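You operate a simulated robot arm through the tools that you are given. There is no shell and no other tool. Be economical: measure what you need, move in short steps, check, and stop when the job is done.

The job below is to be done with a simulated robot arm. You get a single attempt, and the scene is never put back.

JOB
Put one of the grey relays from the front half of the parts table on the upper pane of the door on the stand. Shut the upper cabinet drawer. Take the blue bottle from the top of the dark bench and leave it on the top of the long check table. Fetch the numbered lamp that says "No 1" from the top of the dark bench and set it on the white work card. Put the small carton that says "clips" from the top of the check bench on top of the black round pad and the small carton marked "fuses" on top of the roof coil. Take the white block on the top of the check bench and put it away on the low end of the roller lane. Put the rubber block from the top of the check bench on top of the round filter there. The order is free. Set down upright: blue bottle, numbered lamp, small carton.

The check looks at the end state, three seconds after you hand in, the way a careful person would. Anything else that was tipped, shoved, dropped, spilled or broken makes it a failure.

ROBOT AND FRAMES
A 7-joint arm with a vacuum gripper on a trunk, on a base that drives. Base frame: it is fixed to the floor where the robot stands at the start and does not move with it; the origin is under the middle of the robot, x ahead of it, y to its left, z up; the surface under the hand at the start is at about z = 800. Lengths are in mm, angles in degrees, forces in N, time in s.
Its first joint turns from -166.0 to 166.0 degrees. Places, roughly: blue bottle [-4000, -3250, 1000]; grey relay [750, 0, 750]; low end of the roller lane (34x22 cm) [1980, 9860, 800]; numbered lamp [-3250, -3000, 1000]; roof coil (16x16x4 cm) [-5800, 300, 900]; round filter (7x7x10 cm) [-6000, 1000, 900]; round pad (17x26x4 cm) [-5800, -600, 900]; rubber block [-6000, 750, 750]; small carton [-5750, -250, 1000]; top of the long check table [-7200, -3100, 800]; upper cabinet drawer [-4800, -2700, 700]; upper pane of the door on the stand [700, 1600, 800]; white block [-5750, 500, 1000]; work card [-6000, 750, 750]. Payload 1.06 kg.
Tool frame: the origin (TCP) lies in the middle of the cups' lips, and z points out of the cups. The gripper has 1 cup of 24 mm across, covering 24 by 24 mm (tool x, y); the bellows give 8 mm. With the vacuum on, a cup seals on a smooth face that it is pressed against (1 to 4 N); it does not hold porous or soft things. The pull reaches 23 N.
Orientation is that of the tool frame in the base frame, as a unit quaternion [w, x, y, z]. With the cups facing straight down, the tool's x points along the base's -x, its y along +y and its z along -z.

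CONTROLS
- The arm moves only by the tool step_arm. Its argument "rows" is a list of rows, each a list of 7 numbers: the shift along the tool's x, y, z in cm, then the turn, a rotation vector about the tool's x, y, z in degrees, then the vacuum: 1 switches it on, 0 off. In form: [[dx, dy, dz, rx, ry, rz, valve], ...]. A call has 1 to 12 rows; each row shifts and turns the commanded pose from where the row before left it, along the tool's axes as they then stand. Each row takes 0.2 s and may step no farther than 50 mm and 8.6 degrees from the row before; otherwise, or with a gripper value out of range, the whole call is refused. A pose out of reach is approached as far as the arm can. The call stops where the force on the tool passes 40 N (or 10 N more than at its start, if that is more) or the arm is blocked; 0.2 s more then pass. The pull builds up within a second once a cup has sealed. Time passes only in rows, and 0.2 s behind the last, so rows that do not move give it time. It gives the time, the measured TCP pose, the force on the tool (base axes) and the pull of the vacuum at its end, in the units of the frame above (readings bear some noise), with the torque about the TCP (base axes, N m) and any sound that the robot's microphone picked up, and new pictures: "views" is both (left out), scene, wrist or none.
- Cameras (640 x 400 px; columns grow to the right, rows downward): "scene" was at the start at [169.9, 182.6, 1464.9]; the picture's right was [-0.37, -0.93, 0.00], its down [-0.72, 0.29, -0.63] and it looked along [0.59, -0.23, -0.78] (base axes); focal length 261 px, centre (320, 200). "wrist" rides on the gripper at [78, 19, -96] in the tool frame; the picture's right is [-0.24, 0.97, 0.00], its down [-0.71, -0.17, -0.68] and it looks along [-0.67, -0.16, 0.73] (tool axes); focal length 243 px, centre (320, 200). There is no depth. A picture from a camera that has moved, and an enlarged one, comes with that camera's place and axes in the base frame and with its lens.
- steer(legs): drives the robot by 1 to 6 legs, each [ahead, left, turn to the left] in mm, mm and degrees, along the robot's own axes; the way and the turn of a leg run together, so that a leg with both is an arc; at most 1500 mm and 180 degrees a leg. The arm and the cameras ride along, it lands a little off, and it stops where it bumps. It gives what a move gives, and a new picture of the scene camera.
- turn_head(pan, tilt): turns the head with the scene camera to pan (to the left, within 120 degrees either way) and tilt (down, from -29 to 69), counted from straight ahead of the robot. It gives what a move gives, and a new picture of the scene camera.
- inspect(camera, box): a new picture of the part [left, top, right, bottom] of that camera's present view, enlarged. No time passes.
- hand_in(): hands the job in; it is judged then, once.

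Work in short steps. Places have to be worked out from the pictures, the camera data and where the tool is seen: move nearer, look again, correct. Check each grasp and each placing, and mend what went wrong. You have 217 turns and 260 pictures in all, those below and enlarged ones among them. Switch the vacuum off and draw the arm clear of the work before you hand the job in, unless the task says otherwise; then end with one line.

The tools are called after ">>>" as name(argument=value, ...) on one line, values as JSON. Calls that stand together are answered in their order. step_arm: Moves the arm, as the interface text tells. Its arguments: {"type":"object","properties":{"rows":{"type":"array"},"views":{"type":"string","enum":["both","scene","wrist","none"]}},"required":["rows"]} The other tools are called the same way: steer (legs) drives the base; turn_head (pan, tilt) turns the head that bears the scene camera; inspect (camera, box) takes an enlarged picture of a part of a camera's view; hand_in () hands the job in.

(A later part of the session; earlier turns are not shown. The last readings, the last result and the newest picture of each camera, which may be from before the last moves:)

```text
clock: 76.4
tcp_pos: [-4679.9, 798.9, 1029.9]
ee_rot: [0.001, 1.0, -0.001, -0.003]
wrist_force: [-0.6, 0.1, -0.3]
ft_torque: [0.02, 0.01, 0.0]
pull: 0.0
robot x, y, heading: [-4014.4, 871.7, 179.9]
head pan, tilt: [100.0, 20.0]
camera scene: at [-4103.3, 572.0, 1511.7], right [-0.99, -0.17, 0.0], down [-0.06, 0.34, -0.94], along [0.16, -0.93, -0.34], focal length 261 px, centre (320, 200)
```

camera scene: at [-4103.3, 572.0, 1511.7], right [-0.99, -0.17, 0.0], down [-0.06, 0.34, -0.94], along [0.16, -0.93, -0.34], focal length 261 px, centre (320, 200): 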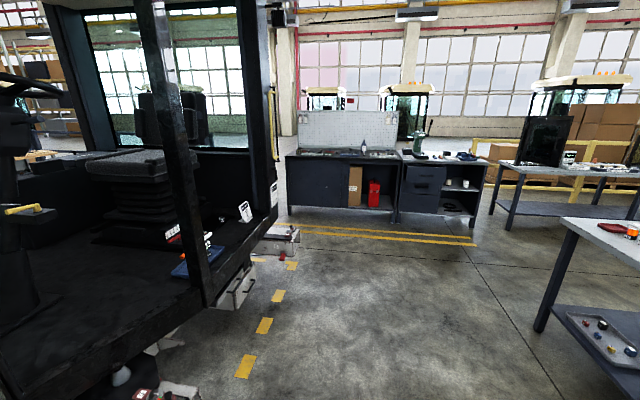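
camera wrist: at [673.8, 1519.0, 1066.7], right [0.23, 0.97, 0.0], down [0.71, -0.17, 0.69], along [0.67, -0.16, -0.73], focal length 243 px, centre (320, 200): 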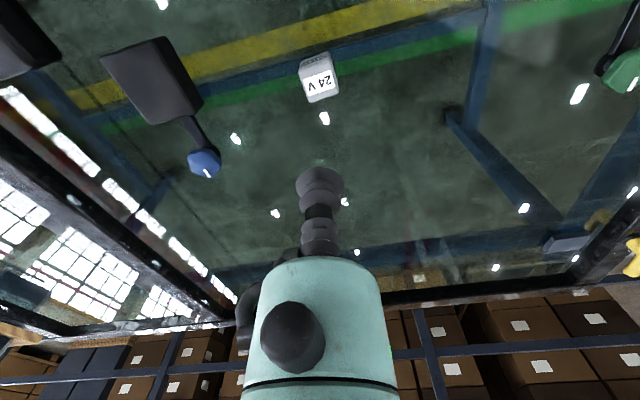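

The check bench is ahead with edge at about x=-5310. I enlarge its top to identify things.

>>> turn_head(pan=15, tilt=30)

>>> inspect(camera="scene", box=[300, 80, 480, 200])

>>> inspect(camera="scene", box=[60, 80, 300, 220])

```text
clock: 78.0
tcp_pos: [-4680.7, 799.7, 1030.1]
ee_rot: [0.001, 1.0, -0.001, -0.004]
wrist_force: [0.3, 0.4, -0.3]
ft_torque: [-0.03, -0.03, -0.01]
pull: 0.1
robot x, y, heading: [-4020.6, 872.4, 179.9]
head pan, tilt: [15.0, 30.0]
camera scene: at [-4206.4, 640.8, 1495.7], right [-0.26, 0.97, 0.0], down [0.48, 0.13, -0.87], along [-0.84, -0.22, -0.5], focal length 261 px, centre (320, 200)
```

scene: 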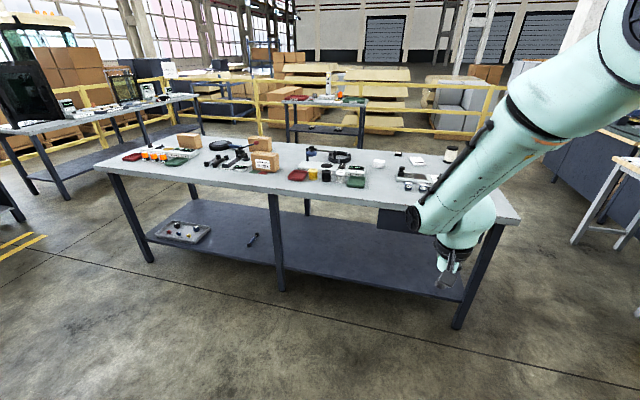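

```text
3.33 times, centred on (390, 140) of scene
camera zoom: at [-4206.4, 640.8, 1495.7], right [-0.26, 0.97, 0.0], down [0.48, 0.13, -0.87], along [-0.84, -0.22, -0.5], focal length 869 px, centre (87, 400)
```

zoom: 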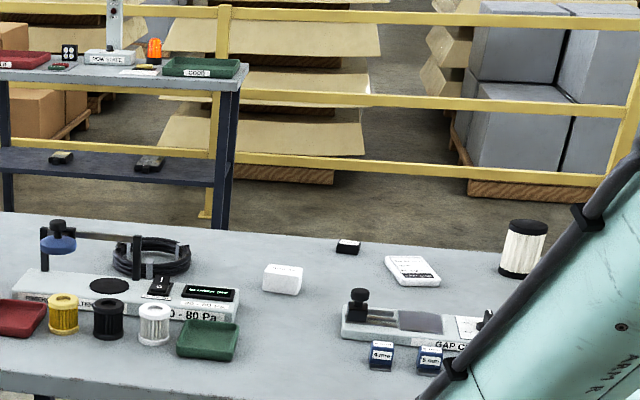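

```text
2.67 times, centred on (180, 150) of scene
camera zoom: at [-4206.4, 640.8, 1495.7], right [-0.26, 0.97, 0.0], down [0.48, 0.13, -0.87], along [-0.84, -0.22, -0.5], focal length 695 px, centre (693, 333)
```

zoom: 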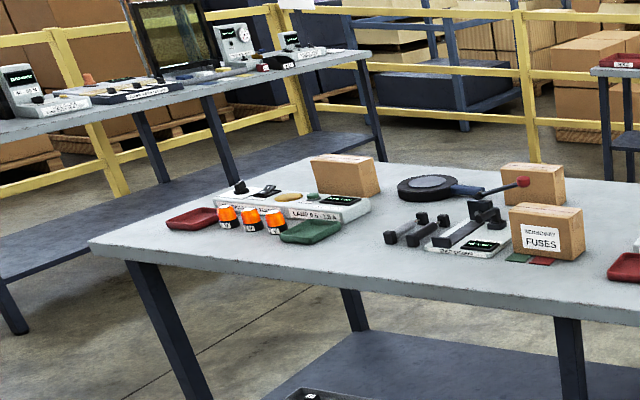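

Identified: rubber block, white block, card, filter, coil, round pad and three cartons (one "FUSES"). I drive nearer and sidestep to the middle of the bench.

>>> steer(legs=[[600, 250, 0], [200, 0, 0]])

>>> turn_head(pan=0, tilt=45)

```text
clock: 82.8
tcp_pos: [-5483.8, 564.0, 1031.0]
ee_rot: [0.0, 1.0, -0.004, -0.003]
wrist_force: [-0.6, 0.0, 1.3]
ft_torque: [-0.01, -0.02, 0.03]
pull: 0.0
robot x, y, heading: [-4819.0, 630.1, 179.2]
head pan, tilt: [15.0, 30.0]
camera scene: at [-5010.7, 402.2, 1495.7], right [-0.25, 0.97, 0.0], down [0.48, 0.12, -0.87], along [-0.84, -0.21, -0.5], focal length 261 px, centre (320, 200)
```

scene: 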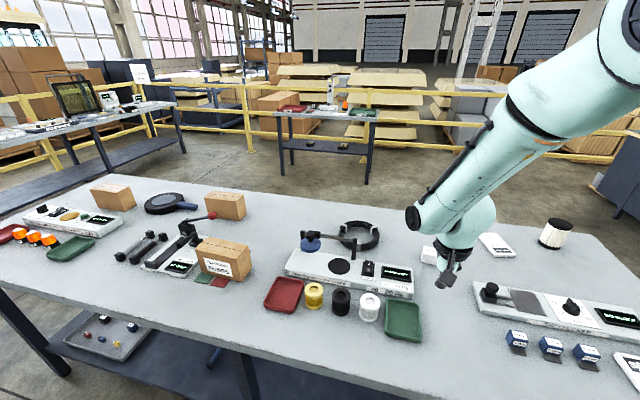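

```text
clock: 83.6
tcp_pos: [-5483.3, 564.5, 1030.8]
ee_rot: [0.001, 1.0, -0.004, -0.004]
wrist_force: [0.2, 0.0, -1.1]
ft_torque: [-0.02, -0.04, 0.02]
pull: 0.0
robot x, y, heading: [-4819.7, 631.3, 179.7]
head pan, tilt: [0.0, 45.0]
camera scene: at [-5004.4, 425.5, 1473.1], right [0.01, 1.0, 0.0], down [0.71, -0.01, -0.71], along [-0.71, 0.01, -0.71], focal length 261 px, centre (320, 200)
```

scene: 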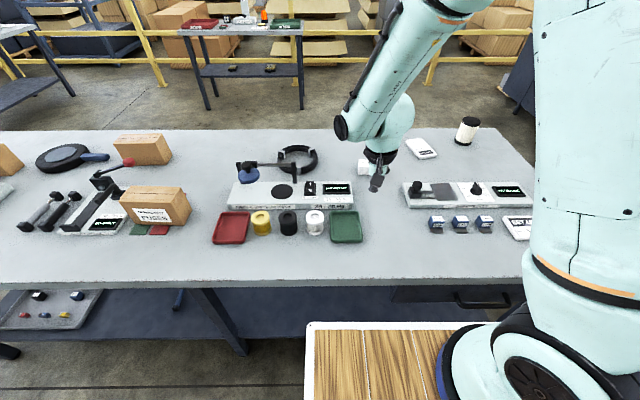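

I test the reach by extending towards the rubber block near (-6000, 765) at safe height.

>>> step_arm(rows=[[-4.5, -2, 0, 0, 0, 0, 0], [-4.5, -2, 0, 0, 0, 0, 0], [-4.5, -2, 0, 0, 0, 0, 0], [-4.5, -2, 0, 0, 0, 0, 0], [-4.5, -2, 0, 0, 0, 0, 0], [-4.5, -2, 0, 0, 0, 0, 0], [-4.5, -2, 0, 0, 0, 0, 0], [-4.5, -2, 0, 0, 0, 0, 0]])

```text
clock: 85.4
tcp_pos: [-5842.7, 726.1, 1031.6]
ee_rot: [0.001, 1.0, -0.003, -0.003]
wrist_force: [0.6, 0.3, 0.4]
ft_torque: [0.01, 0.02, -0.01]
pull: 0.1
robot x, y, heading: [-4819.6, 631.6, 179.5]
head pan, tilt: [0.0, 45.0]
camera scene: at [-5003.6, 425.3, 1473.1], right [0.01, 1.0, 0.0], down [0.71, -0.01, -0.71], along [-0.71, 0.01, -0.71], focal length 261 px, centre (320, 200)
camera wrist: at [-5764.2, 706.6, 1127.4], right [-0.24, -0.97, 0.0], down [-0.7, 0.18, 0.69], along [-0.67, 0.17, -0.73], focal length 243 px, centre (320, 200)
```

scene: 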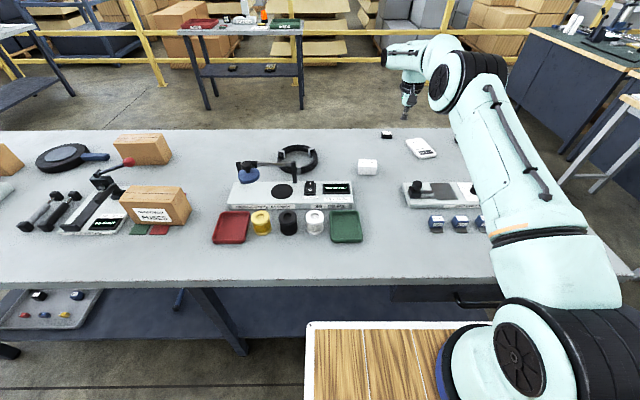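
wrist: 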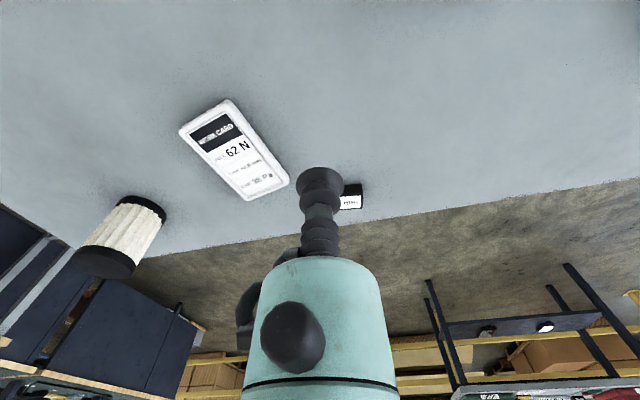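

Rubber block triangulates to about (-5988, 719, ~890). I extend over it and lower some.

>>> step_arm(rows=[[-4.8, 0.2, 0, 0, 0, 0, 0], [-4.8, 0.2, 0, 0, 0, 0, 0], [-4.8, 0.3, 0, 0, 0, 0, 0], [0, 0, 4, 0, 0, 0, 0], [0, 0, 3, 0, 0, 0, 0], [0, 0, 0, 0, 0, 0, 0]])

>>> inspect(camera="wrist", box=[240, 80, 400, 240])

```text
clock: 86.8
tcp_pos: [-5867.8, 724.6, 962.3]
ee_rot: [0.001, 1.0, -0.004, -0.002]
wrist_force: [0.4, -0.3, 0.3]
ft_torque: [0.0, -0.02, 0.01]
pull: 0.0
out of reach, approached as far as the arm can: row 1, 2, 3
robot x, y, heading: [-4820.4, 632.9, 179.2]
head pan, tilt: [0.0, 45.0]
camera scene: at [-5004.3, 425.6, 1473.1], right [0.01, 1.0, 0.0], down [0.71, -0.01, -0.71], along [-0.71, 0.01, -0.71], focal length 261 px, centre (320, 200)
camera wrist: at [-5789.0, 704.7, 1057.1], right [-0.24, -0.97, 0.0], down [-0.7, 0.18, 0.69], along [-0.67, 0.17, -0.72], focal length 243 px, centre (320, 200)
```

scene: 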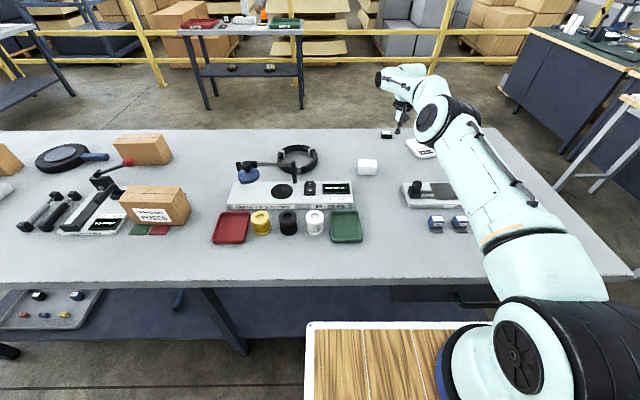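
wrist: 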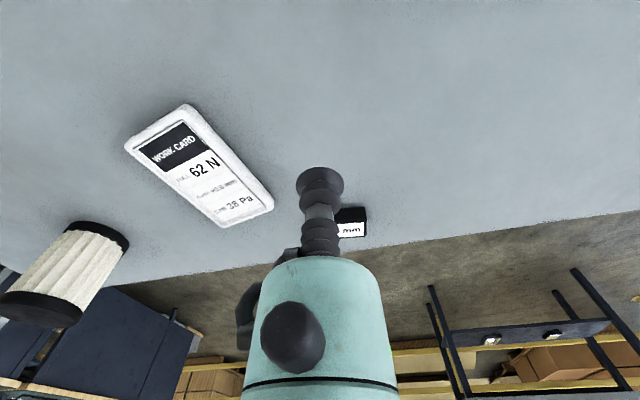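

```text
2.50 times, centred on (320, 160) of wrist
camera zoom: at [-5789.0, 704.7, 1057.1], right [-0.24, -0.97, 0.0], down [-0.7, 0.18, 0.69], along [-0.67, 0.17, -0.72], focal length 606 px, centre (320, 300)
```

zoom: 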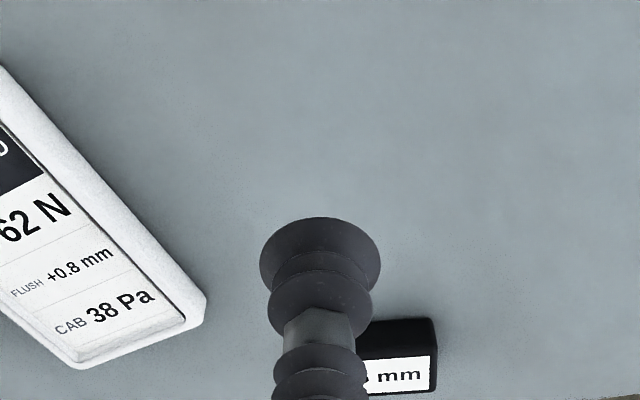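

The block is beyond reach from this side, but there is free floor behind the bench. I retract and check the way round the north end.

>>> step_arm(rows=[[4, 0, -3, 0, 0, 0, 0], [4, 0, -3, 0, 0, 0, 0], [4, 0, -3, 0, 0, 0, 0], [4.5, 0, -1, 0, 0, 0, 0], [4.5, 0, 0, 0, 0, 0, 0], [4.5, 0, 0, 0, 0, 0, 0], [4.5, 0, 0, 0, 0, 0, 0], [4.5, 0, 0, 0, 0, 0, 0]], views="none")

>>> turn_head(pan=-60, tilt=25)

>>> turn_head(pan=40, tilt=30)

```text
clock: 88.6
tcp_pos: [-5524.6, 722.5, 1060.0]
ee_rot: [0.001, 1.0, -0.004, -0.002]
wrist_force: [-0.5, -0.4, -0.3]
ft_torque: [0.04, -0.03, -0.03]
pull: 0.1
robot x, y, heading: [-4819.3, 630.2, 179.4]
head pan, tilt: [0.0, 45.0]
```

```text
clock: 89.9
tcp_pos: [-5524.2, 722.3, 1058.7]
ee_rot: [0.001, 1.0, -0.003, -0.003]
wrist_force: [0.1, 0.5, -0.3]
ft_torque: [0.04, 0.01, 0.01]
pull: 0.1
robot x, y, heading: [-4818.2, 633.8, 179.3]
head pan, tilt: [-60.0, 25.0]
camera scene: at [-4968.3, 505.0, 1503.6], right [0.87, 0.49, 0.0], down [0.21, -0.37, -0.91], along [-0.45, 0.79, -0.42], focal length 261 px, centre (320, 200)
```

scene: 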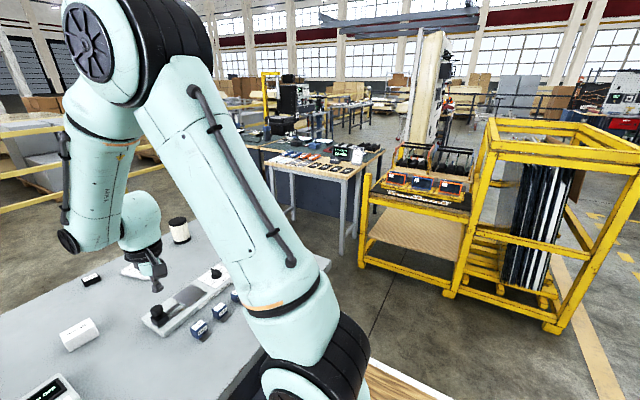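

```text
clock: 91.6
tcp_pos: [-5521.9, 720.9, 1059.3]
ee_rot: [0.001, 1.0, -0.004, -0.004]
wrist_force: [0.1, 0.1, 0.1]
ft_torque: [0.02, -0.02, -0.03]
pull: 0.0
robot x, y, heading: [-4818.8, 631.7, 179.3]
head pan, tilt: [40.0, 30.0]
camera scene: at [-4993.0, 367.4, 1495.7], right [-0.63, 0.77, 0.0], down [0.39, 0.32, -0.87], along [-0.67, -0.55, -0.5], focal length 261 px, centre (320, 200)
```

scene: 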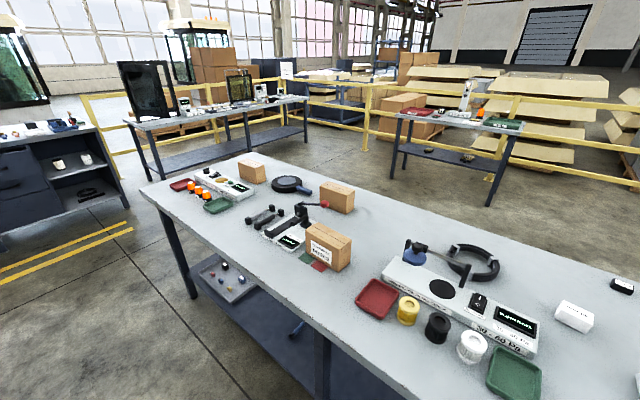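

South gap is wide. I back off, slide south past the bench end, and face the dark bench first (drawer, bottle, lamp).

>>> steer(legs=[[-350, 0, 0], [0, 1300, 0], [0, 700, 0], [0, 0, 90]])

>>> turn_head(pan=0, tilt=30)

```text
clock: 107.3
tcp_pos: [-4600.2, -2077.4, 1059.1]
ee_rot: [0.003, 0.713, 0.701, -0.002]
wrist_force: [0.6, 0.5, 0.7]
ft_torque: [-0.01, 0.0, -0.02]
pull: 0.1
robot x, y, heading: [-4505.6, -1373.8, -91.0]
head pan, tilt: [40.0, 30.0]
camera scene: at [-4242.5, -1548.3, 1495.7], right [-0.78, -0.63, 0.0], down [-0.31, 0.39, -0.87], along [0.54, -0.67, -0.5], focal length 261 px, centre (320, 200)
```

scene: 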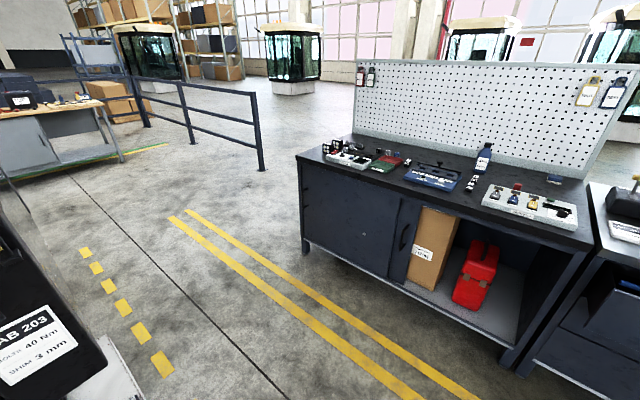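

```text
clock: 108.4
tcp_pos: [-4601.1, -2077.1, 1059.9]
ee_rot: [0.003, 0.713, 0.701, -0.002]
wrist_force: [0.1, 0.6, 0.7]
ft_torque: [-0.01, 0.01, -0.02]
pull: 0.0
robot x, y, heading: [-4505.8, -1371.6, -91.0]
head pan, tilt: [0.0, 30.0]
camera scene: at [-4301.0, -1568.3, 1495.7], right [-1.0, 0.02, 0.0], down [0.01, 0.5, -0.87], along [-0.02, -0.87, -0.5], focal length 261 px, centre (320, 200)
```

scene: 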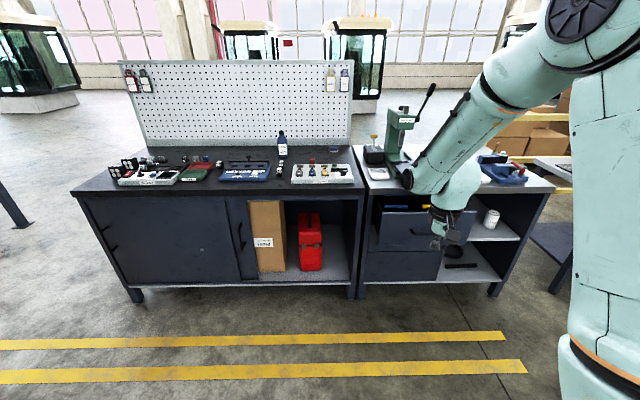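

I enlarge the dark bench top and the drawer.

>>> inspect(camera="scene", box=[80, 120, 230, 210])

>>> inspect(camera="scene", box=[220, 110, 380, 210])

>>> inspect(camera="scene", box=[350, 120, 550, 300])

```text
4.27 times, centred on (155, 165) of scene
camera zoom: at [-4301.0, -1568.3, 1495.7], right [-1.0, 0.02, 0.0], down [0.01, 0.5, -0.87], along [-0.02, -0.87, -0.5], focal length 1112 px, centre (1024, 349)
```

zoom: 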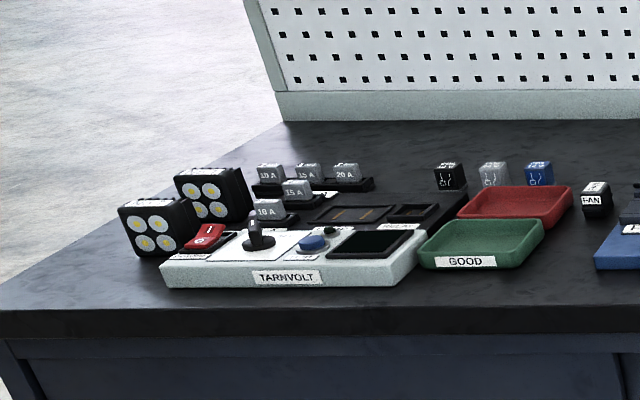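

```text
4.00 times, centred on (300, 160) of scene
camera zoom: at [-4301.0, -1568.3, 1495.7], right [-1.0, 0.02, 0.0], down [0.01, 0.5, -0.87], along [-0.02, -0.87, -0.5], focal length 1042 px, centre (400, 360)
```

zoom: 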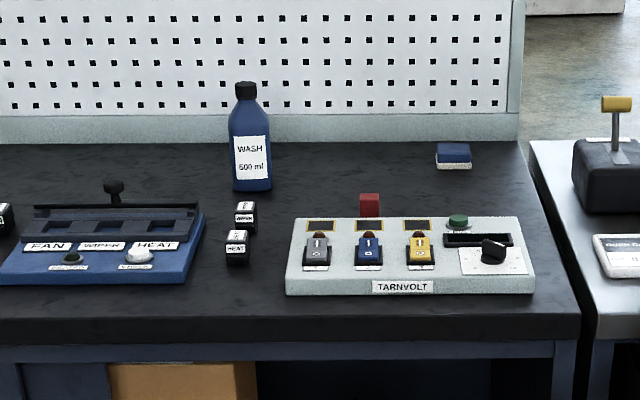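

```text
2.22 times, centred on (450, 210) of scene
camera zoom: at [-4301.0, -1568.3, 1495.7], right [-1.0, 0.02, 0.0], down [0.01, 0.5, -0.87], along [-0.02, -0.87, -0.5], focal length 579 px, centre (31, 178)
```

zoom: 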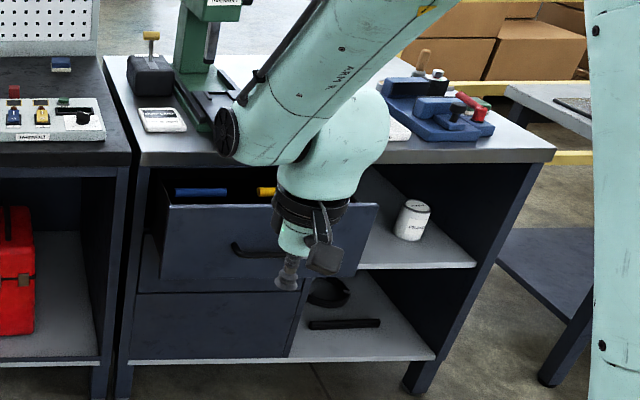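

Drawer front is at about (-4865, -2615, 640–790). I drive nearer, aligned with it, so I can tilt the tool and push.

>>> steer(legs=[[400, -270, 1]])

>>> turn_head(pan=-35, tilt=45)

```text
clock: 111.3
tcp_pos: [-4868.3, -2477.9, 1059.2]
ee_rot: [0.003, 0.708, 0.707, -0.001]
wrist_force: [0.6, 0.1, 0.5]
ft_torque: [0.01, 0.0, 0.0]
pull: 0.1
robot x, y, heading: [-4781.0, -1778.3, -89.9]
head pan, tilt: [0.0, 30.0]
camera scene: at [-4574.8, -1965.7, 1495.7], right [-1.0, 0.01, 0.0], down [0.0, 0.5, -0.87], along [0.0, -0.87, -0.5], focal length 261 px, centre (320, 200)
```

scene: 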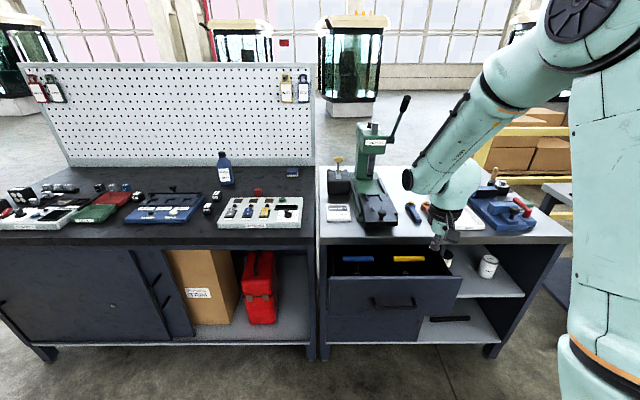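

```text
clock: 112.3
tcp_pos: [-4868.4, -2478.3, 1059.5]
ee_rot: [0.004, 0.708, 0.707, -0.002]
wrist_force: [0.3, 0.4, 0.2]
ft_torque: [-0.04, 0.02, -0.01]
pull: 0.0
robot x, y, heading: [-4781.7, -1774.5, -90.5]
head pan, tilt: [-35.0, 45.0]
camera scene: at [-4621.2, -1941.6, 1473.1], right [-0.82, 0.58, 0.0], down [0.41, 0.58, -0.71], along [-0.41, -0.58, -0.71], focal length 261 px, centre (320, 200)
```

scene: 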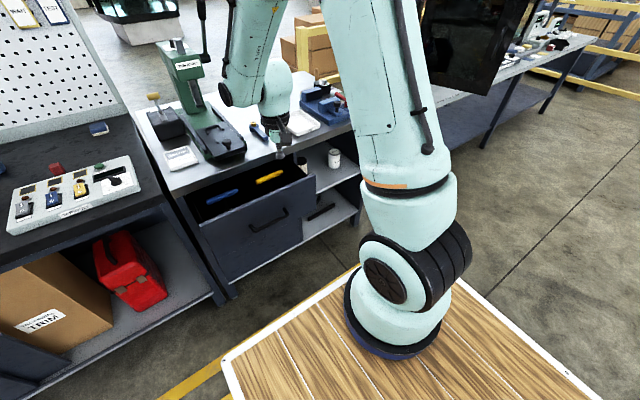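

Drawer face is near y≈-2620, handle at z≈711. I tilt the tool forward about 60° here where it is clear.

>>> step_arm(rows=[[0, 0, 0, 0, -8.5, 0, 0], [0, 0, 0, 0, -8.5, 0, 0], [0, 0, 0, 0, -8.5, 0, 0], [0, 0, 0, 0, -8.5, 0, 0], [0, 0, 0, 0, -8.5, 0, 0], [0, 0, 0, 0, -8.5, 0, 0], [0, 0, 0, 0, -8.5, 0, 0]])

```text
clock: 114.1
tcp_pos: [-4791.8, -2459.9, 1005.5]
ee_rot: [0.311, 0.547, 0.711, -0.315]
wrist_force: [-0.1, 1.1, -0.1]
ft_torque: [0.02, 0.01, -0.02]
pull: 0.0
robot x, y, heading: [-4781.6, -1774.8, -90.1]
head pan, tilt: [-35.0, 45.0]
stopped in row 7: the arm was blocked; the commanded pose is now the measured one
camera scene: at [-4621.3, -1941.3, 1473.1], right [-0.82, 0.58, 0.0], down [0.41, 0.58, -0.71], along [-0.41, -0.58, -0.71], focal length 261 px, centre (320, 200)
camera wrist: at [-4800.8, -2335.3, 999.6], right [0.99, 0.06, 0.08], down [-0.09, 0.09, 0.99], along [0.06, -0.99, 0.1], focal length 243 px, centre (320, 200)
```

scene: 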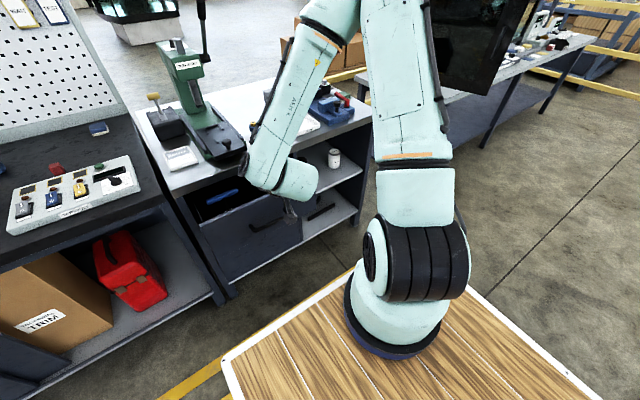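
wrist: 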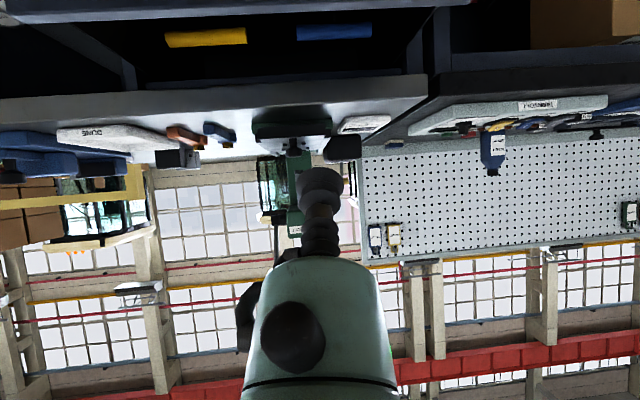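

The tilt reached ~52°, enough. I lower the tool in front of the drawer face.

>>> step_arm(rows=[[3.05, -0.4, 3.0, 0, 0, 0, 0], [3.05, -0.4, 3.0, 0, 0, 0, 0], [3.05, -0.4, 3.0, 0, 0, 0, 0], [3.05, -0.4, 3.0, 0, 0, 0, 0]])

```text
clock: 115.1
tcp_pos: [-4821.8, -2485.5, 837.1]
ee_rot: [0.311, 0.546, 0.712, -0.314]
wrist_force: [-0.3, -0.6, -0.6]
ft_torque: [0.01, -0.01, 0.02]
pull: 0.0
robot x, y, heading: [-4785.0, -1774.6, -90.2]
head pan, tilt: [-35.0, 45.0]
camera scene: at [-4621.2, -1941.3, 1473.1], right [-0.82, 0.58, 0.0], down [0.41, 0.58, -0.71], along [-0.41, -0.58, -0.71], focal length 261 px, centre (320, 200)
camera wrist: at [-4830.0, -2361.2, 831.1], right [0.99, 0.06, 0.08], down [-0.09, 0.09, 0.99], along [0.06, -0.99, 0.1], focal length 243 px, centre (320, 200)
```

scene: 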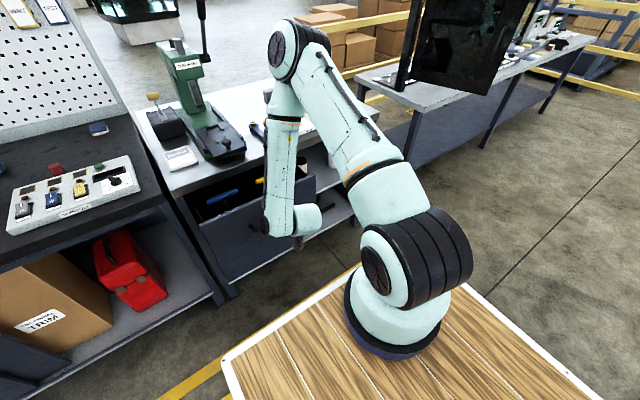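
wrist: 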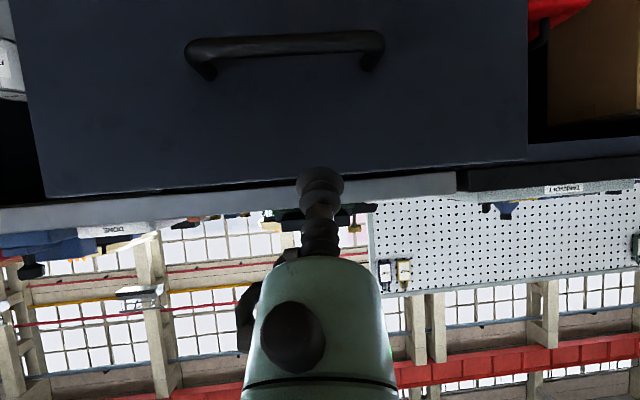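

The face is ahead with the handle below. I lower to z≈772 above the handle and approach along -y.

>>> step_arm(rows=[[2.8, -0.8, 1.9, 0, 0, 0, 0], [2.8, -0.8, 1.9, 0, 0, 0, 0], [-1.75, -0.61, 2.36, 0, 0, 0, 0], [-1.75, -0.61, 2.36, 0, 0, 0, 0], [-1.75, -0.61, 2.36, 0, 0, 0, 0]])

```text
clock: 116.3
tcp_pos: [-4845.4, -2575.7, 773.0]
ee_rot: [0.311, 0.547, 0.711, -0.314]
wrist_force: [-0.5, -0.4, 0.2]
ft_torque: [0.03, -0.02, 0.0]
pull: 0.1
robot x, y, heading: [-4787.4, -1778.8, -90.2]
head pan, tilt: [-35.0, 45.0]
camera scene: at [-4621.3, -1941.6, 1473.1], right [-0.82, 0.58, 0.0], down [0.41, 0.58, -0.71], along [-0.41, -0.58, -0.71], focal length 261 px, centre (320, 200)
camera wrist: at [-4853.2, -2452.7, 767.1], right [0.99, 0.06, 0.08], down [-0.09, 0.09, 0.99], along [0.06, -0.99, 0.1], focal length 243 px, centre (320, 200)
```

scene: 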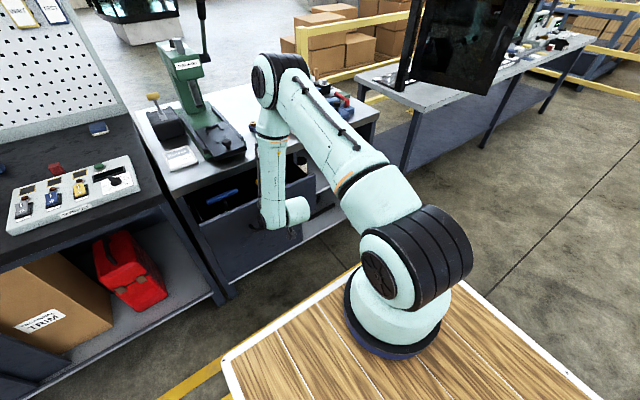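
wrist: 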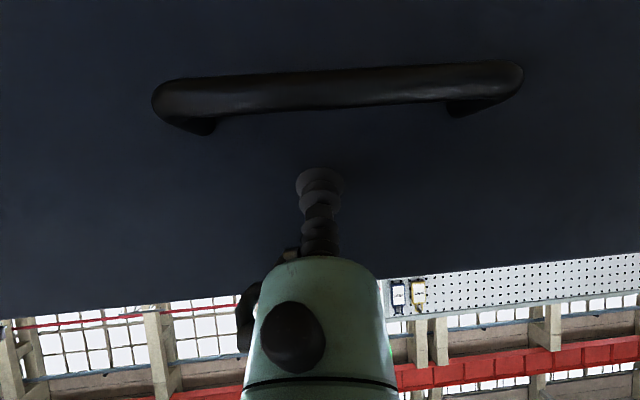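

I push forward in short rows.

>>> step_arm(rows=[[-1.17, -0.41, 1.57, 0, 0, 0, 0], [-1.17, -0.41, 1.57, 0, 0, 0, 0], [-1.17, -0.41, 1.57, 0, 0, 0, 0], [-0.6, -0.2, 0.8, 0, 0, 0, 0], [-0.6, -0.2, 0.8, 0, 0, 0, 0]])

```text
clock: 117.5
tcp_pos: [-4846.0, -2656.7, 773.0]
ee_rot: [0.311, 0.546, 0.712, -0.314]
wrist_force: [0.2, -0.2, 0.3]
ft_torque: [0.0, -0.04, 0.0]
pull: 0.1
robot x, y, heading: [-4779.5, -1773.6, -90.3]
head pan, tilt: [-35.0, 45.0]
camera scene: at [-4621.2, -1941.6, 1473.1], right [-0.82, 0.58, 0.0], down [0.41, 0.58, -0.71], along [-0.41, -0.58, -0.71], focal length 261 px, centre (320, 200)
camera wrist: at [-4853.2, -2533.0, 767.2], right [0.99, 0.06, 0.08], down [-0.09, 0.09, 0.99], along [0.06, -0.99, 0.1], focal length 243 px, centre (320, 200)
```

scene: 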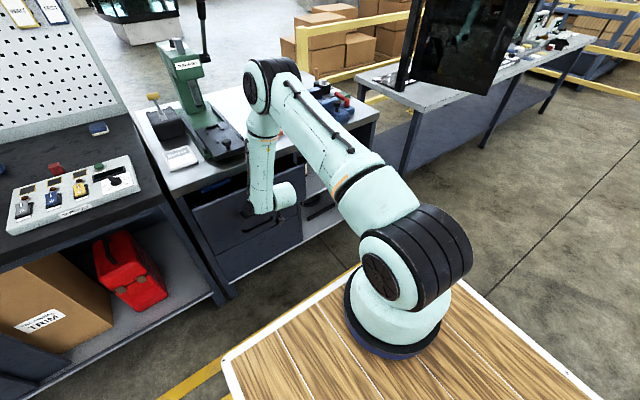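
wrist: 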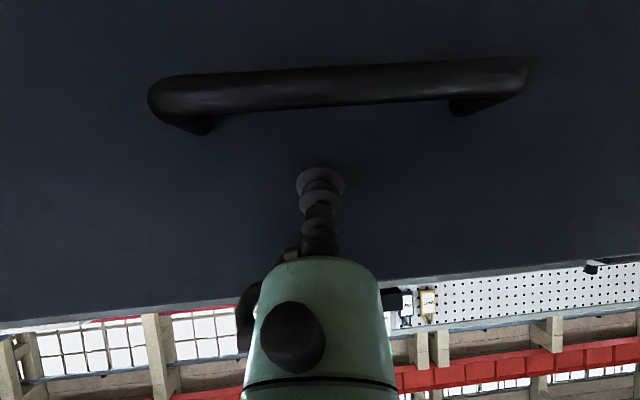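

The drawer is moving in. I push further until it stops.

>>> step_arm(rows=[[-0.87, -0.3, 1.18, 0, 0, 0, 0], [-0.87, -0.3, 1.18, 0, 0, 0, 0], [-0.6, -0.2, 0.8, 0, 0, 0, 0], [-0.6, -0.2, 0.8, 0, 0, 0, 0], [-0.6, -0.2, 0.8, 0, 0, 0, 0], [-0.6, -0.2, 0.8, 0, 0, 0, 0]])

```text
clock: 118.9
tcp_pos: [-4844.3, -2728.4, 772.6]
ee_rot: [0.312, 0.546, 0.711, -0.314]
wrist_force: [-0.6, -0.3, 0.6]
ft_torque: [0.01, 0.02, 0.01]
pull: 0.2
robot x, y, heading: [-4780.3, -1773.3, -90.3]
head pan, tilt: [-35.0, 45.0]
camera scene: at [-4621.2, -1941.6, 1473.1], right [-0.82, 0.58, 0.0], down [0.41, 0.58, -0.71], along [-0.41, -0.58, -0.71], focal length 261 px, centre (320, 200)
camera wrist: at [-4852.1, -2604.1, 767.3], right [0.99, 0.06, 0.08], down [-0.09, 0.09, 0.99], along [0.06, -0.99, 0.1], focal length 243 px, centre (320, 200)
```

scene: 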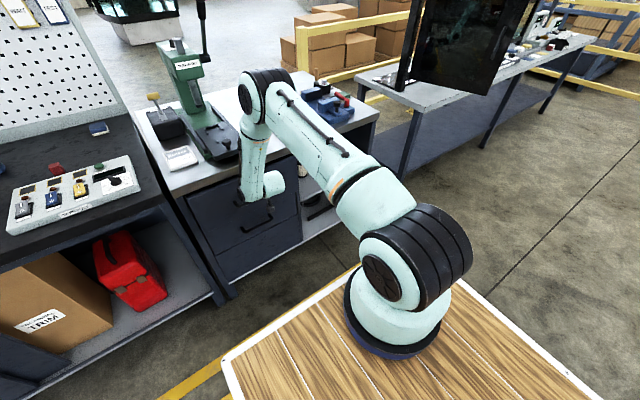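
wrist: 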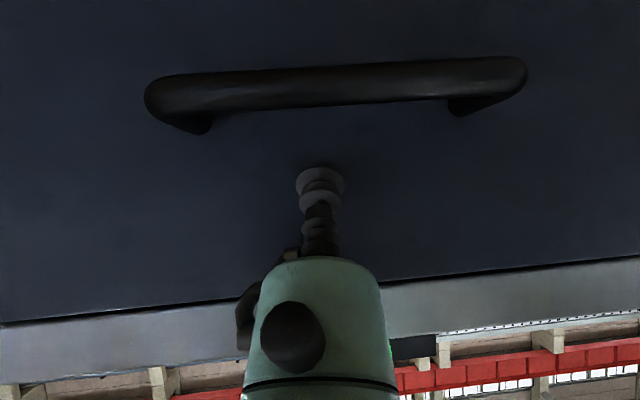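

Nearly flush. A few more small pushes until the force rises.

>>> step_arm(rows=[[-0.6, -0.2, 0.8, 0, 0, 0, 0], [-0.6, -0.2, 0.8, 0, 0, 0, 0]], views="wrist")

```text
clock: 119.5
tcp_pos: [-4845.7, -2748.7, 773.3]
ee_rot: [0.311, 0.546, 0.712, -0.314]
wrist_force: [-0.1, 0.1, -0.3]
ft_torque: [-0.02, 0.0, 0.05]
pull: 0.0
robot x, y, heading: [-4782.9, -1775.1, -90.4]
head pan, tilt: [-35.0, 45.0]
camera wrist: at [-4852.6, -2624.6, 767.3], right [0.99, 0.06, 0.08], down [-0.09, 0.09, 0.99], along [0.06, -0.99, 0.1], focal length 243 px, centre (320, 200)
```

wrist: 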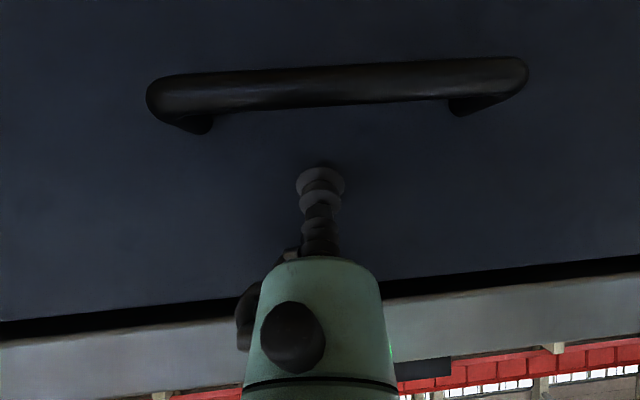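

The top overhangs now; I continue with single small pushes and check the scene.

>>> step_arm(rows=[[-0.6, -0.2, 0.8, 0, 0, 0, 0], [-0.6, -0.2, 0.8, 0, 0, 0, 0]], views="wrist")

>>> inspect(camera="scene", box=[160, 120, 360, 300])

```text
clock: 120.1
tcp_pos: [-4845.5, -2767.7, 772.3]
ee_rot: [0.311, 0.546, 0.712, -0.313]
wrist_force: [-0.9, 8.0, 0.3]
ft_torque: [-0.18, -0.01, 0.01]
pull: 0.1
robot x, y, heading: [-4785.6, -1772.2, -90.4]
head pan, tilt: [-35.0, 45.0]
camera wrist: at [-4852.3, -2644.0, 767.0], right [0.99, 0.06, 0.08], down [-0.09, 0.09, 0.99], along [0.06, -0.99, 0.09], focal length 243 px, centre (320, 200)
```

wrist: 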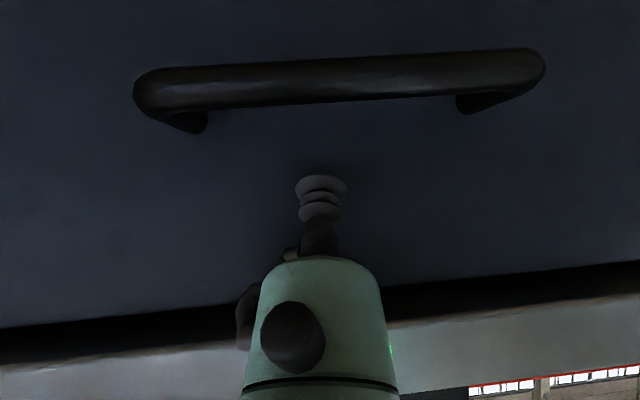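

```text
2.22 times, centred on (260, 210) of scene
camera zoom: at [-4621.2, -1941.3, 1473.1], right [-0.82, 0.58, 0.0], down [0.41, 0.58, -0.71], along [-0.41, -0.58, -0.71], focal length 579 px, centre (453, 178)
```

zoom: 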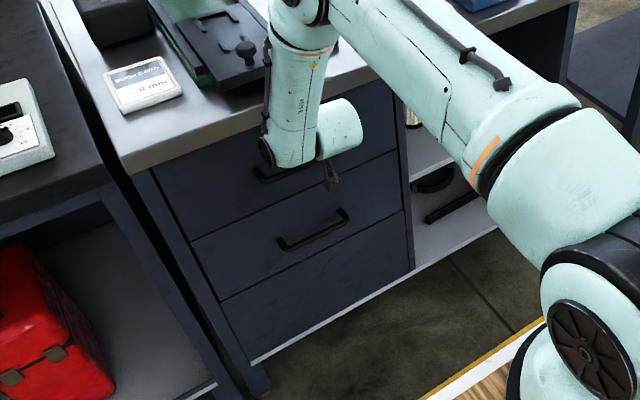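

Force rose to 8 N and the face is flush. One more 5 mm press, then withdraw.

>>> step_arm(rows=[[-0.3, -0.1, 0.4, 0, 0, 0, 0], [0, 0, 0, 0, 0, 0, 0]], views="none")

>>> step_arm(rows=[[1.75, 0.61, -2.36, 0, 0, 0, 0], [1.75, 0.61, -2.36, 0, 0, 0, 0], [1.75, 0.61, -2.36, 0, 0, 0, 0], [1.75, 0.61, -2.36, 0, 0, 0, 0], [1.75, 0.61, -2.36, 0, 0, 0, 0], [1.75, 0.61, -2.36, 0, 0, 0, 0], [1.75, 0.61, -2.36, 0, 0, 0, 0], [1.75, 0.61, -2.36, 0, 0, 0, 0]], views="scene")

>>> inspect(camera="scene", box=[140, 120, 340, 300])

```text
clock: 120.6
tcp_pos: [-4844.4, -2767.9, 768.7]
ee_rot: [0.308, 0.549, 0.713, -0.31]
wrist_force: [1.3, 15.6, 1.4]
ft_torque: [-0.21, 0.02, 0.01]
pull: 0.1
robot x, y, heading: [-4783.5, -1775.7, -90.3]
head pan, tilt: [-35.0, 45.0]
stopped in row 2: the force on the tool passed its limit at 44 N (the readings are from after the stop); the commanded pose is now the measured one
```

```text
clock: 122.4
tcp_pos: [-4844.3, -2529.2, 771.2]
ee_rot: [0.309, 0.547, 0.713, -0.31]
wrist_force: [-0.4, 1.0, 1.4]
ft_torque: [0.0, 0.01, 0.03]
pull: 0.1
robot x, y, heading: [-4781.5, -1773.8, -90.5]
head pan, tilt: [-35.0, 45.0]
camera scene: at [-4621.2, -1941.3, 1473.1], right [-0.82, 0.58, 0.0], down [0.41, 0.58, -0.71], along [-0.41, -0.58, -0.71], focal length 261 px, centre (320, 200)
```

scene: 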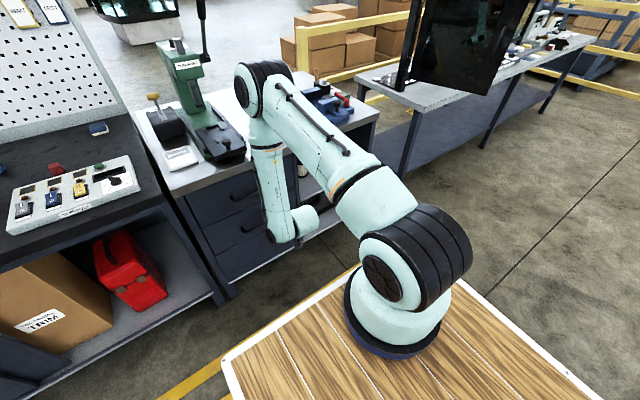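

```text
2.22 times, centred on (240, 210) of scene
camera zoom: at [-4621.2, -1941.3, 1473.1], right [-0.82, 0.58, 0.0], down [0.41, 0.58, -0.71], along [-0.41, -0.58, -0.71], focal length 579 px, centre (498, 178)
```

zoom: 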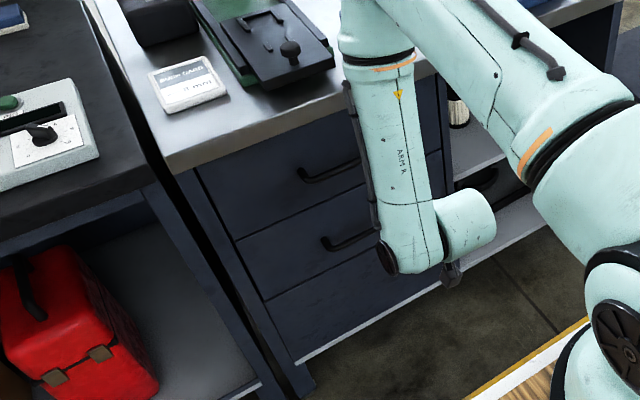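

Drawer is shut. I raise the arm and bring the tool back to vertical.

>>> step_arm(rows=[[-3.9, -0.5, -3.0, 0, 0, 0, 0], [-3.9, -0.5, -3.0, 0, 0, 0, 0], [-3.9, -0.5, -3.0, 0, 0, 0, 0], [-3.9, -0.5, -3.0, 0, 0, 0, 0], [-3.9, -0.5, -3.0, 0, 0, 0, 0], [0, 0, 0, 0, 7.44, 1.99, 0], [0, 0, 0, 0, 7.44, 1.99, 0], [0, 0, 0, 0, 7.44, 1.99, 0], [0, 0, 0, 0, 7.44, 1.99, 0], [0, 0, 0, 0, 7.44, 1.99, 0], [0, 0, 0, 0, 7.44, 1.99, 0], [0, 0, 0, 0, 7.44, 1.99, 0]], views="scene")

```text
clock: 125.0
tcp_pos: [-4843.2, -2533.7, 1018.8]
ee_rot: [-0.001, 0.708, 0.706, 0.0]
wrist_force: [-1.0, 0.6, 0.0]
ft_torque: [-0.03, -0.01, -0.05]
pull: 0.0
robot x, y, heading: [-4782.1, -1775.1, -90.5]
head pan, tilt: [-35.0, 45.0]
camera scene: at [-4621.2, -1940.9, 1473.1], right [-0.82, 0.58, 0.0], down [0.41, 0.58, -0.71], along [-0.41, -0.58, -0.71], focal length 261 px, centre (320, 200)
```

scene: 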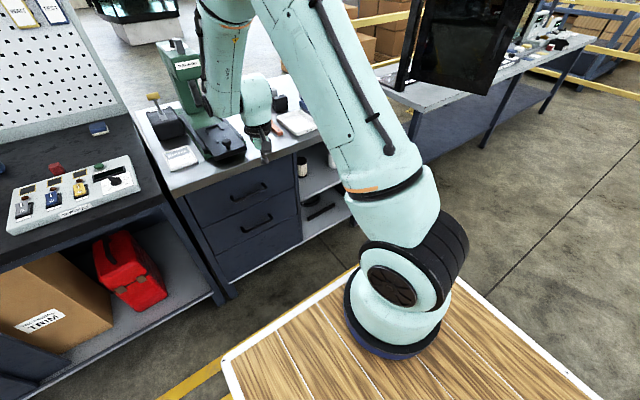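

Next the bottle at about (-4093, -3217). I raise the tool, slide left past the cabinet and then move nearer.

>>> step_arm(rows=[[0, 0, -4, 0, 0, 0, 0], [0, 0, -4, 0, 0, 0, 0], [0, 0, -4, 0, 0, 0, 0]], views="none")

>>> steer(legs=[[0, 755, 0], [380, 0, 0.5]])

>>> turn_head(pan=-10, tilt=40)

```text
clock: 125.8
tcp_pos: [-4841.6, -2534.1, 1139.2]
ee_rot: [-0.001, 0.708, 0.706, 0.0]
wrist_force: [0.4, -0.7, 0.2]
ft_torque: [0.01, -0.01, 0.0]
pull: 0.1
robot x, y, heading: [-4780.7, -1772.9, -90.1]
head pan, tilt: [-35.0, 45.0]
```

```text
clock: 131.8
tcp_pos: [-4079.3, -2914.9, 1138.8]
ee_rot: [0.0, 0.705, 0.709, -0.001]
wrist_force: [-0.1, 0.3, -0.4]
ft_torque: [0.01, 0.0, 0.01]
pull: 0.1
robot x, y, heading: [-4021.8, -2158.0, -89.9]
head pan, tilt: [-35.0, 45.0]
camera scene: at [-3863.2, -2320.2, 1473.1], right [-0.82, 0.57, 0.0], down [0.4, 0.58, -0.71], along [-0.4, -0.58, -0.71], focal length 261 px, centre (320, 200)
```

scene: 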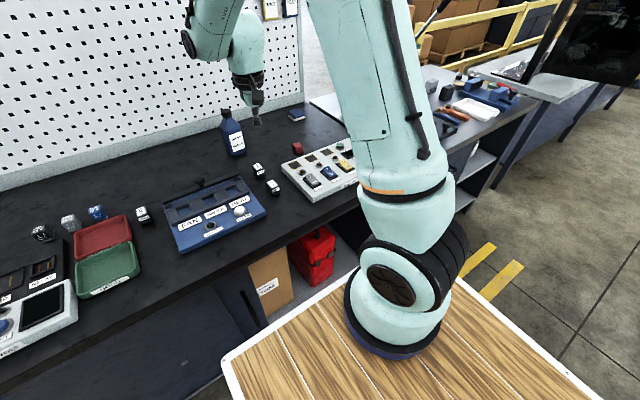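

```text
clock: 132.7
tcp_pos: [-4080.7, -2913.9, 1138.1]
ee_rot: [0.0, 0.706, 0.709, -0.002]
wrist_force: [0.5, 0.4, -0.1]
ft_torque: [0.0, 0.01, 0.05]
pull: 0.2
robot x, y, heading: [-4022.9, -2157.0, -90.1]
head pan, tilt: [-10.0, 40.0]
camera scene: at [-3831.3, -2337.2, 1480.3], right [-0.99, 0.17, 0.0], down [0.11, 0.63, -0.77], along [-0.13, -0.75, -0.64], focal length 261 px, centre (320, 200)
```

scene: 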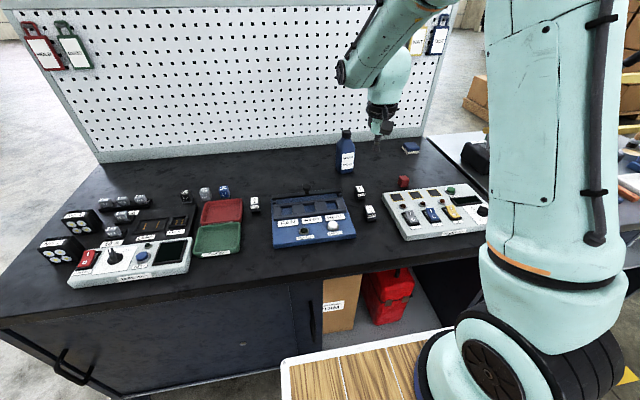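

I take a wrist view nearer the bottle by extending 15 cm at z≈1139.

>>> step_arm(rows=[[-4.5, 0, 0, 0, 0, 0, 0], [-4.5, 0, 0, 0, 0, 0, 0], [-4.5, 0, 0, 0, 0, 0, 0]])

>>> inspect(camera="scene", box=[300, 90, 440, 190])

```text
clock: 133.5
tcp_pos: [-4080.3, -3049.7, 1139.7]
ee_rot: [0.0, 0.705, 0.709, -0.001]
wrist_force: [-0.8, 0.1, 0.4]
ft_torque: [-0.02, 0.02, -0.02]
pull: 0.1
robot x, y, heading: [-4023.0, -2154.3, -89.8]
head pan, tilt: [-10.0, 40.0]
camera scene: at [-3831.3, -2336.6, 1480.4], right [-0.99, 0.17, 0.0], down [0.11, 0.63, -0.77], along [-0.13, -0.76, -0.64], focal length 261 px, centre (320, 200)
camera wrist: at [-4060.7, -2971.5, 1235.0], right [0.97, -0.23, 0.0], down [-0.17, -0.71, 0.69], along [-0.16, -0.67, -0.73], focal length 243 px, centre (320, 200)
```

scene: 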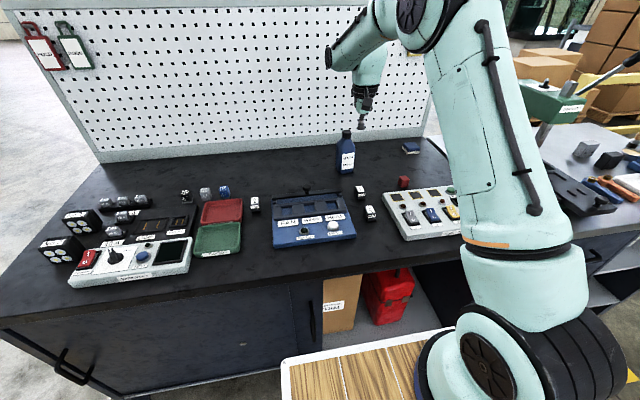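
wrist: 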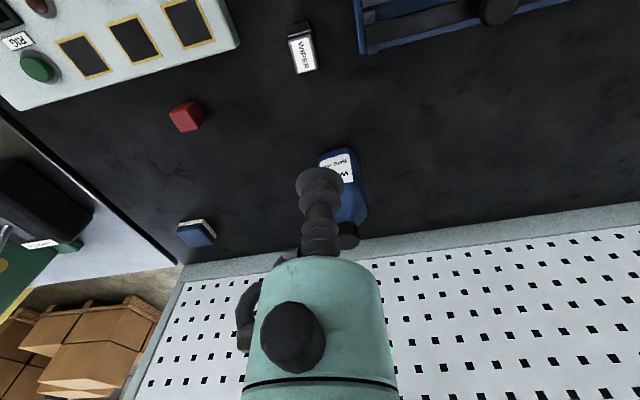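

```text
4.00 times, centred on (370, 140) of scene
camera zoom: at [-3831.3, -2336.6, 1480.4], right [-0.99, 0.17, 0.0], down [0.11, 0.63, -0.77], along [-0.13, -0.76, -0.64], focal length 1042 px, centre (120, 440)
```

zoom: 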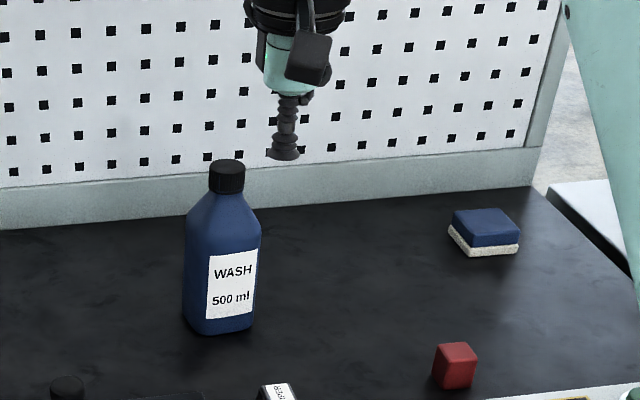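

Cap top triangulates to about (-4076, -3182, 1076). I advance the base 80 mm, then the arm over the cap.

>>> steer(legs=[[80, 0, 0]])

>>> step_arm(rows=[[-2, 0.2, 0, 0, 0, 0, 0], [0, 0, 0, 0, 0, 0, 0]], views="wrist")

```text
clock: 134.6
tcp_pos: [-4079.0, -3130.1, 1138.9]
ee_rot: [-0.001, 0.706, 0.709, -0.002]
wrist_force: [0.0, 0.3, -0.2]
ft_torque: [0.0, 0.01, -0.03]
pull: 0.1
robot x, y, heading: [-4021.9, -2236.9, -90.0]
head pan, tilt: [-10.0, 40.0]
camera scene: at [-3831.1, -2418.0, 1480.3], right [-0.99, 0.17, 0.0], down [0.11, 0.63, -0.77], along [-0.13, -0.75, -0.64], focal length 261 px, centre (320, 200)
```

scene: 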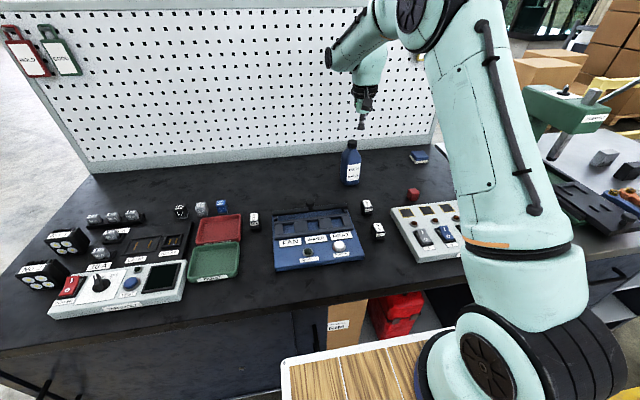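

```text
clock: 135.2
tcp_pos: [-4077.9, -3149.8, 1140.0]
ee_rot: [0.0, 0.706, 0.708, -0.002]
wrist_force: [0.2, 0.1, -0.5]
ft_torque: [-0.02, -0.01, 0.0]
pull: 0.1
robot x, y, heading: [-4026.2, -2234.1, -90.0]
head pan, tilt: [-10.0, 40.0]
camera wrist: at [-4058.7, -3072.3, 1234.9], right [0.97, -0.23, 0.0], down [-0.17, -0.71, 0.69], along [-0.16, -0.67, -0.73], focal length 243 px, centre (320, 200)
```

wrist: 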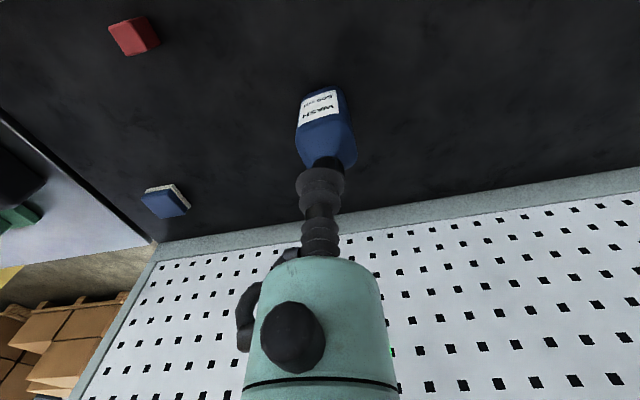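

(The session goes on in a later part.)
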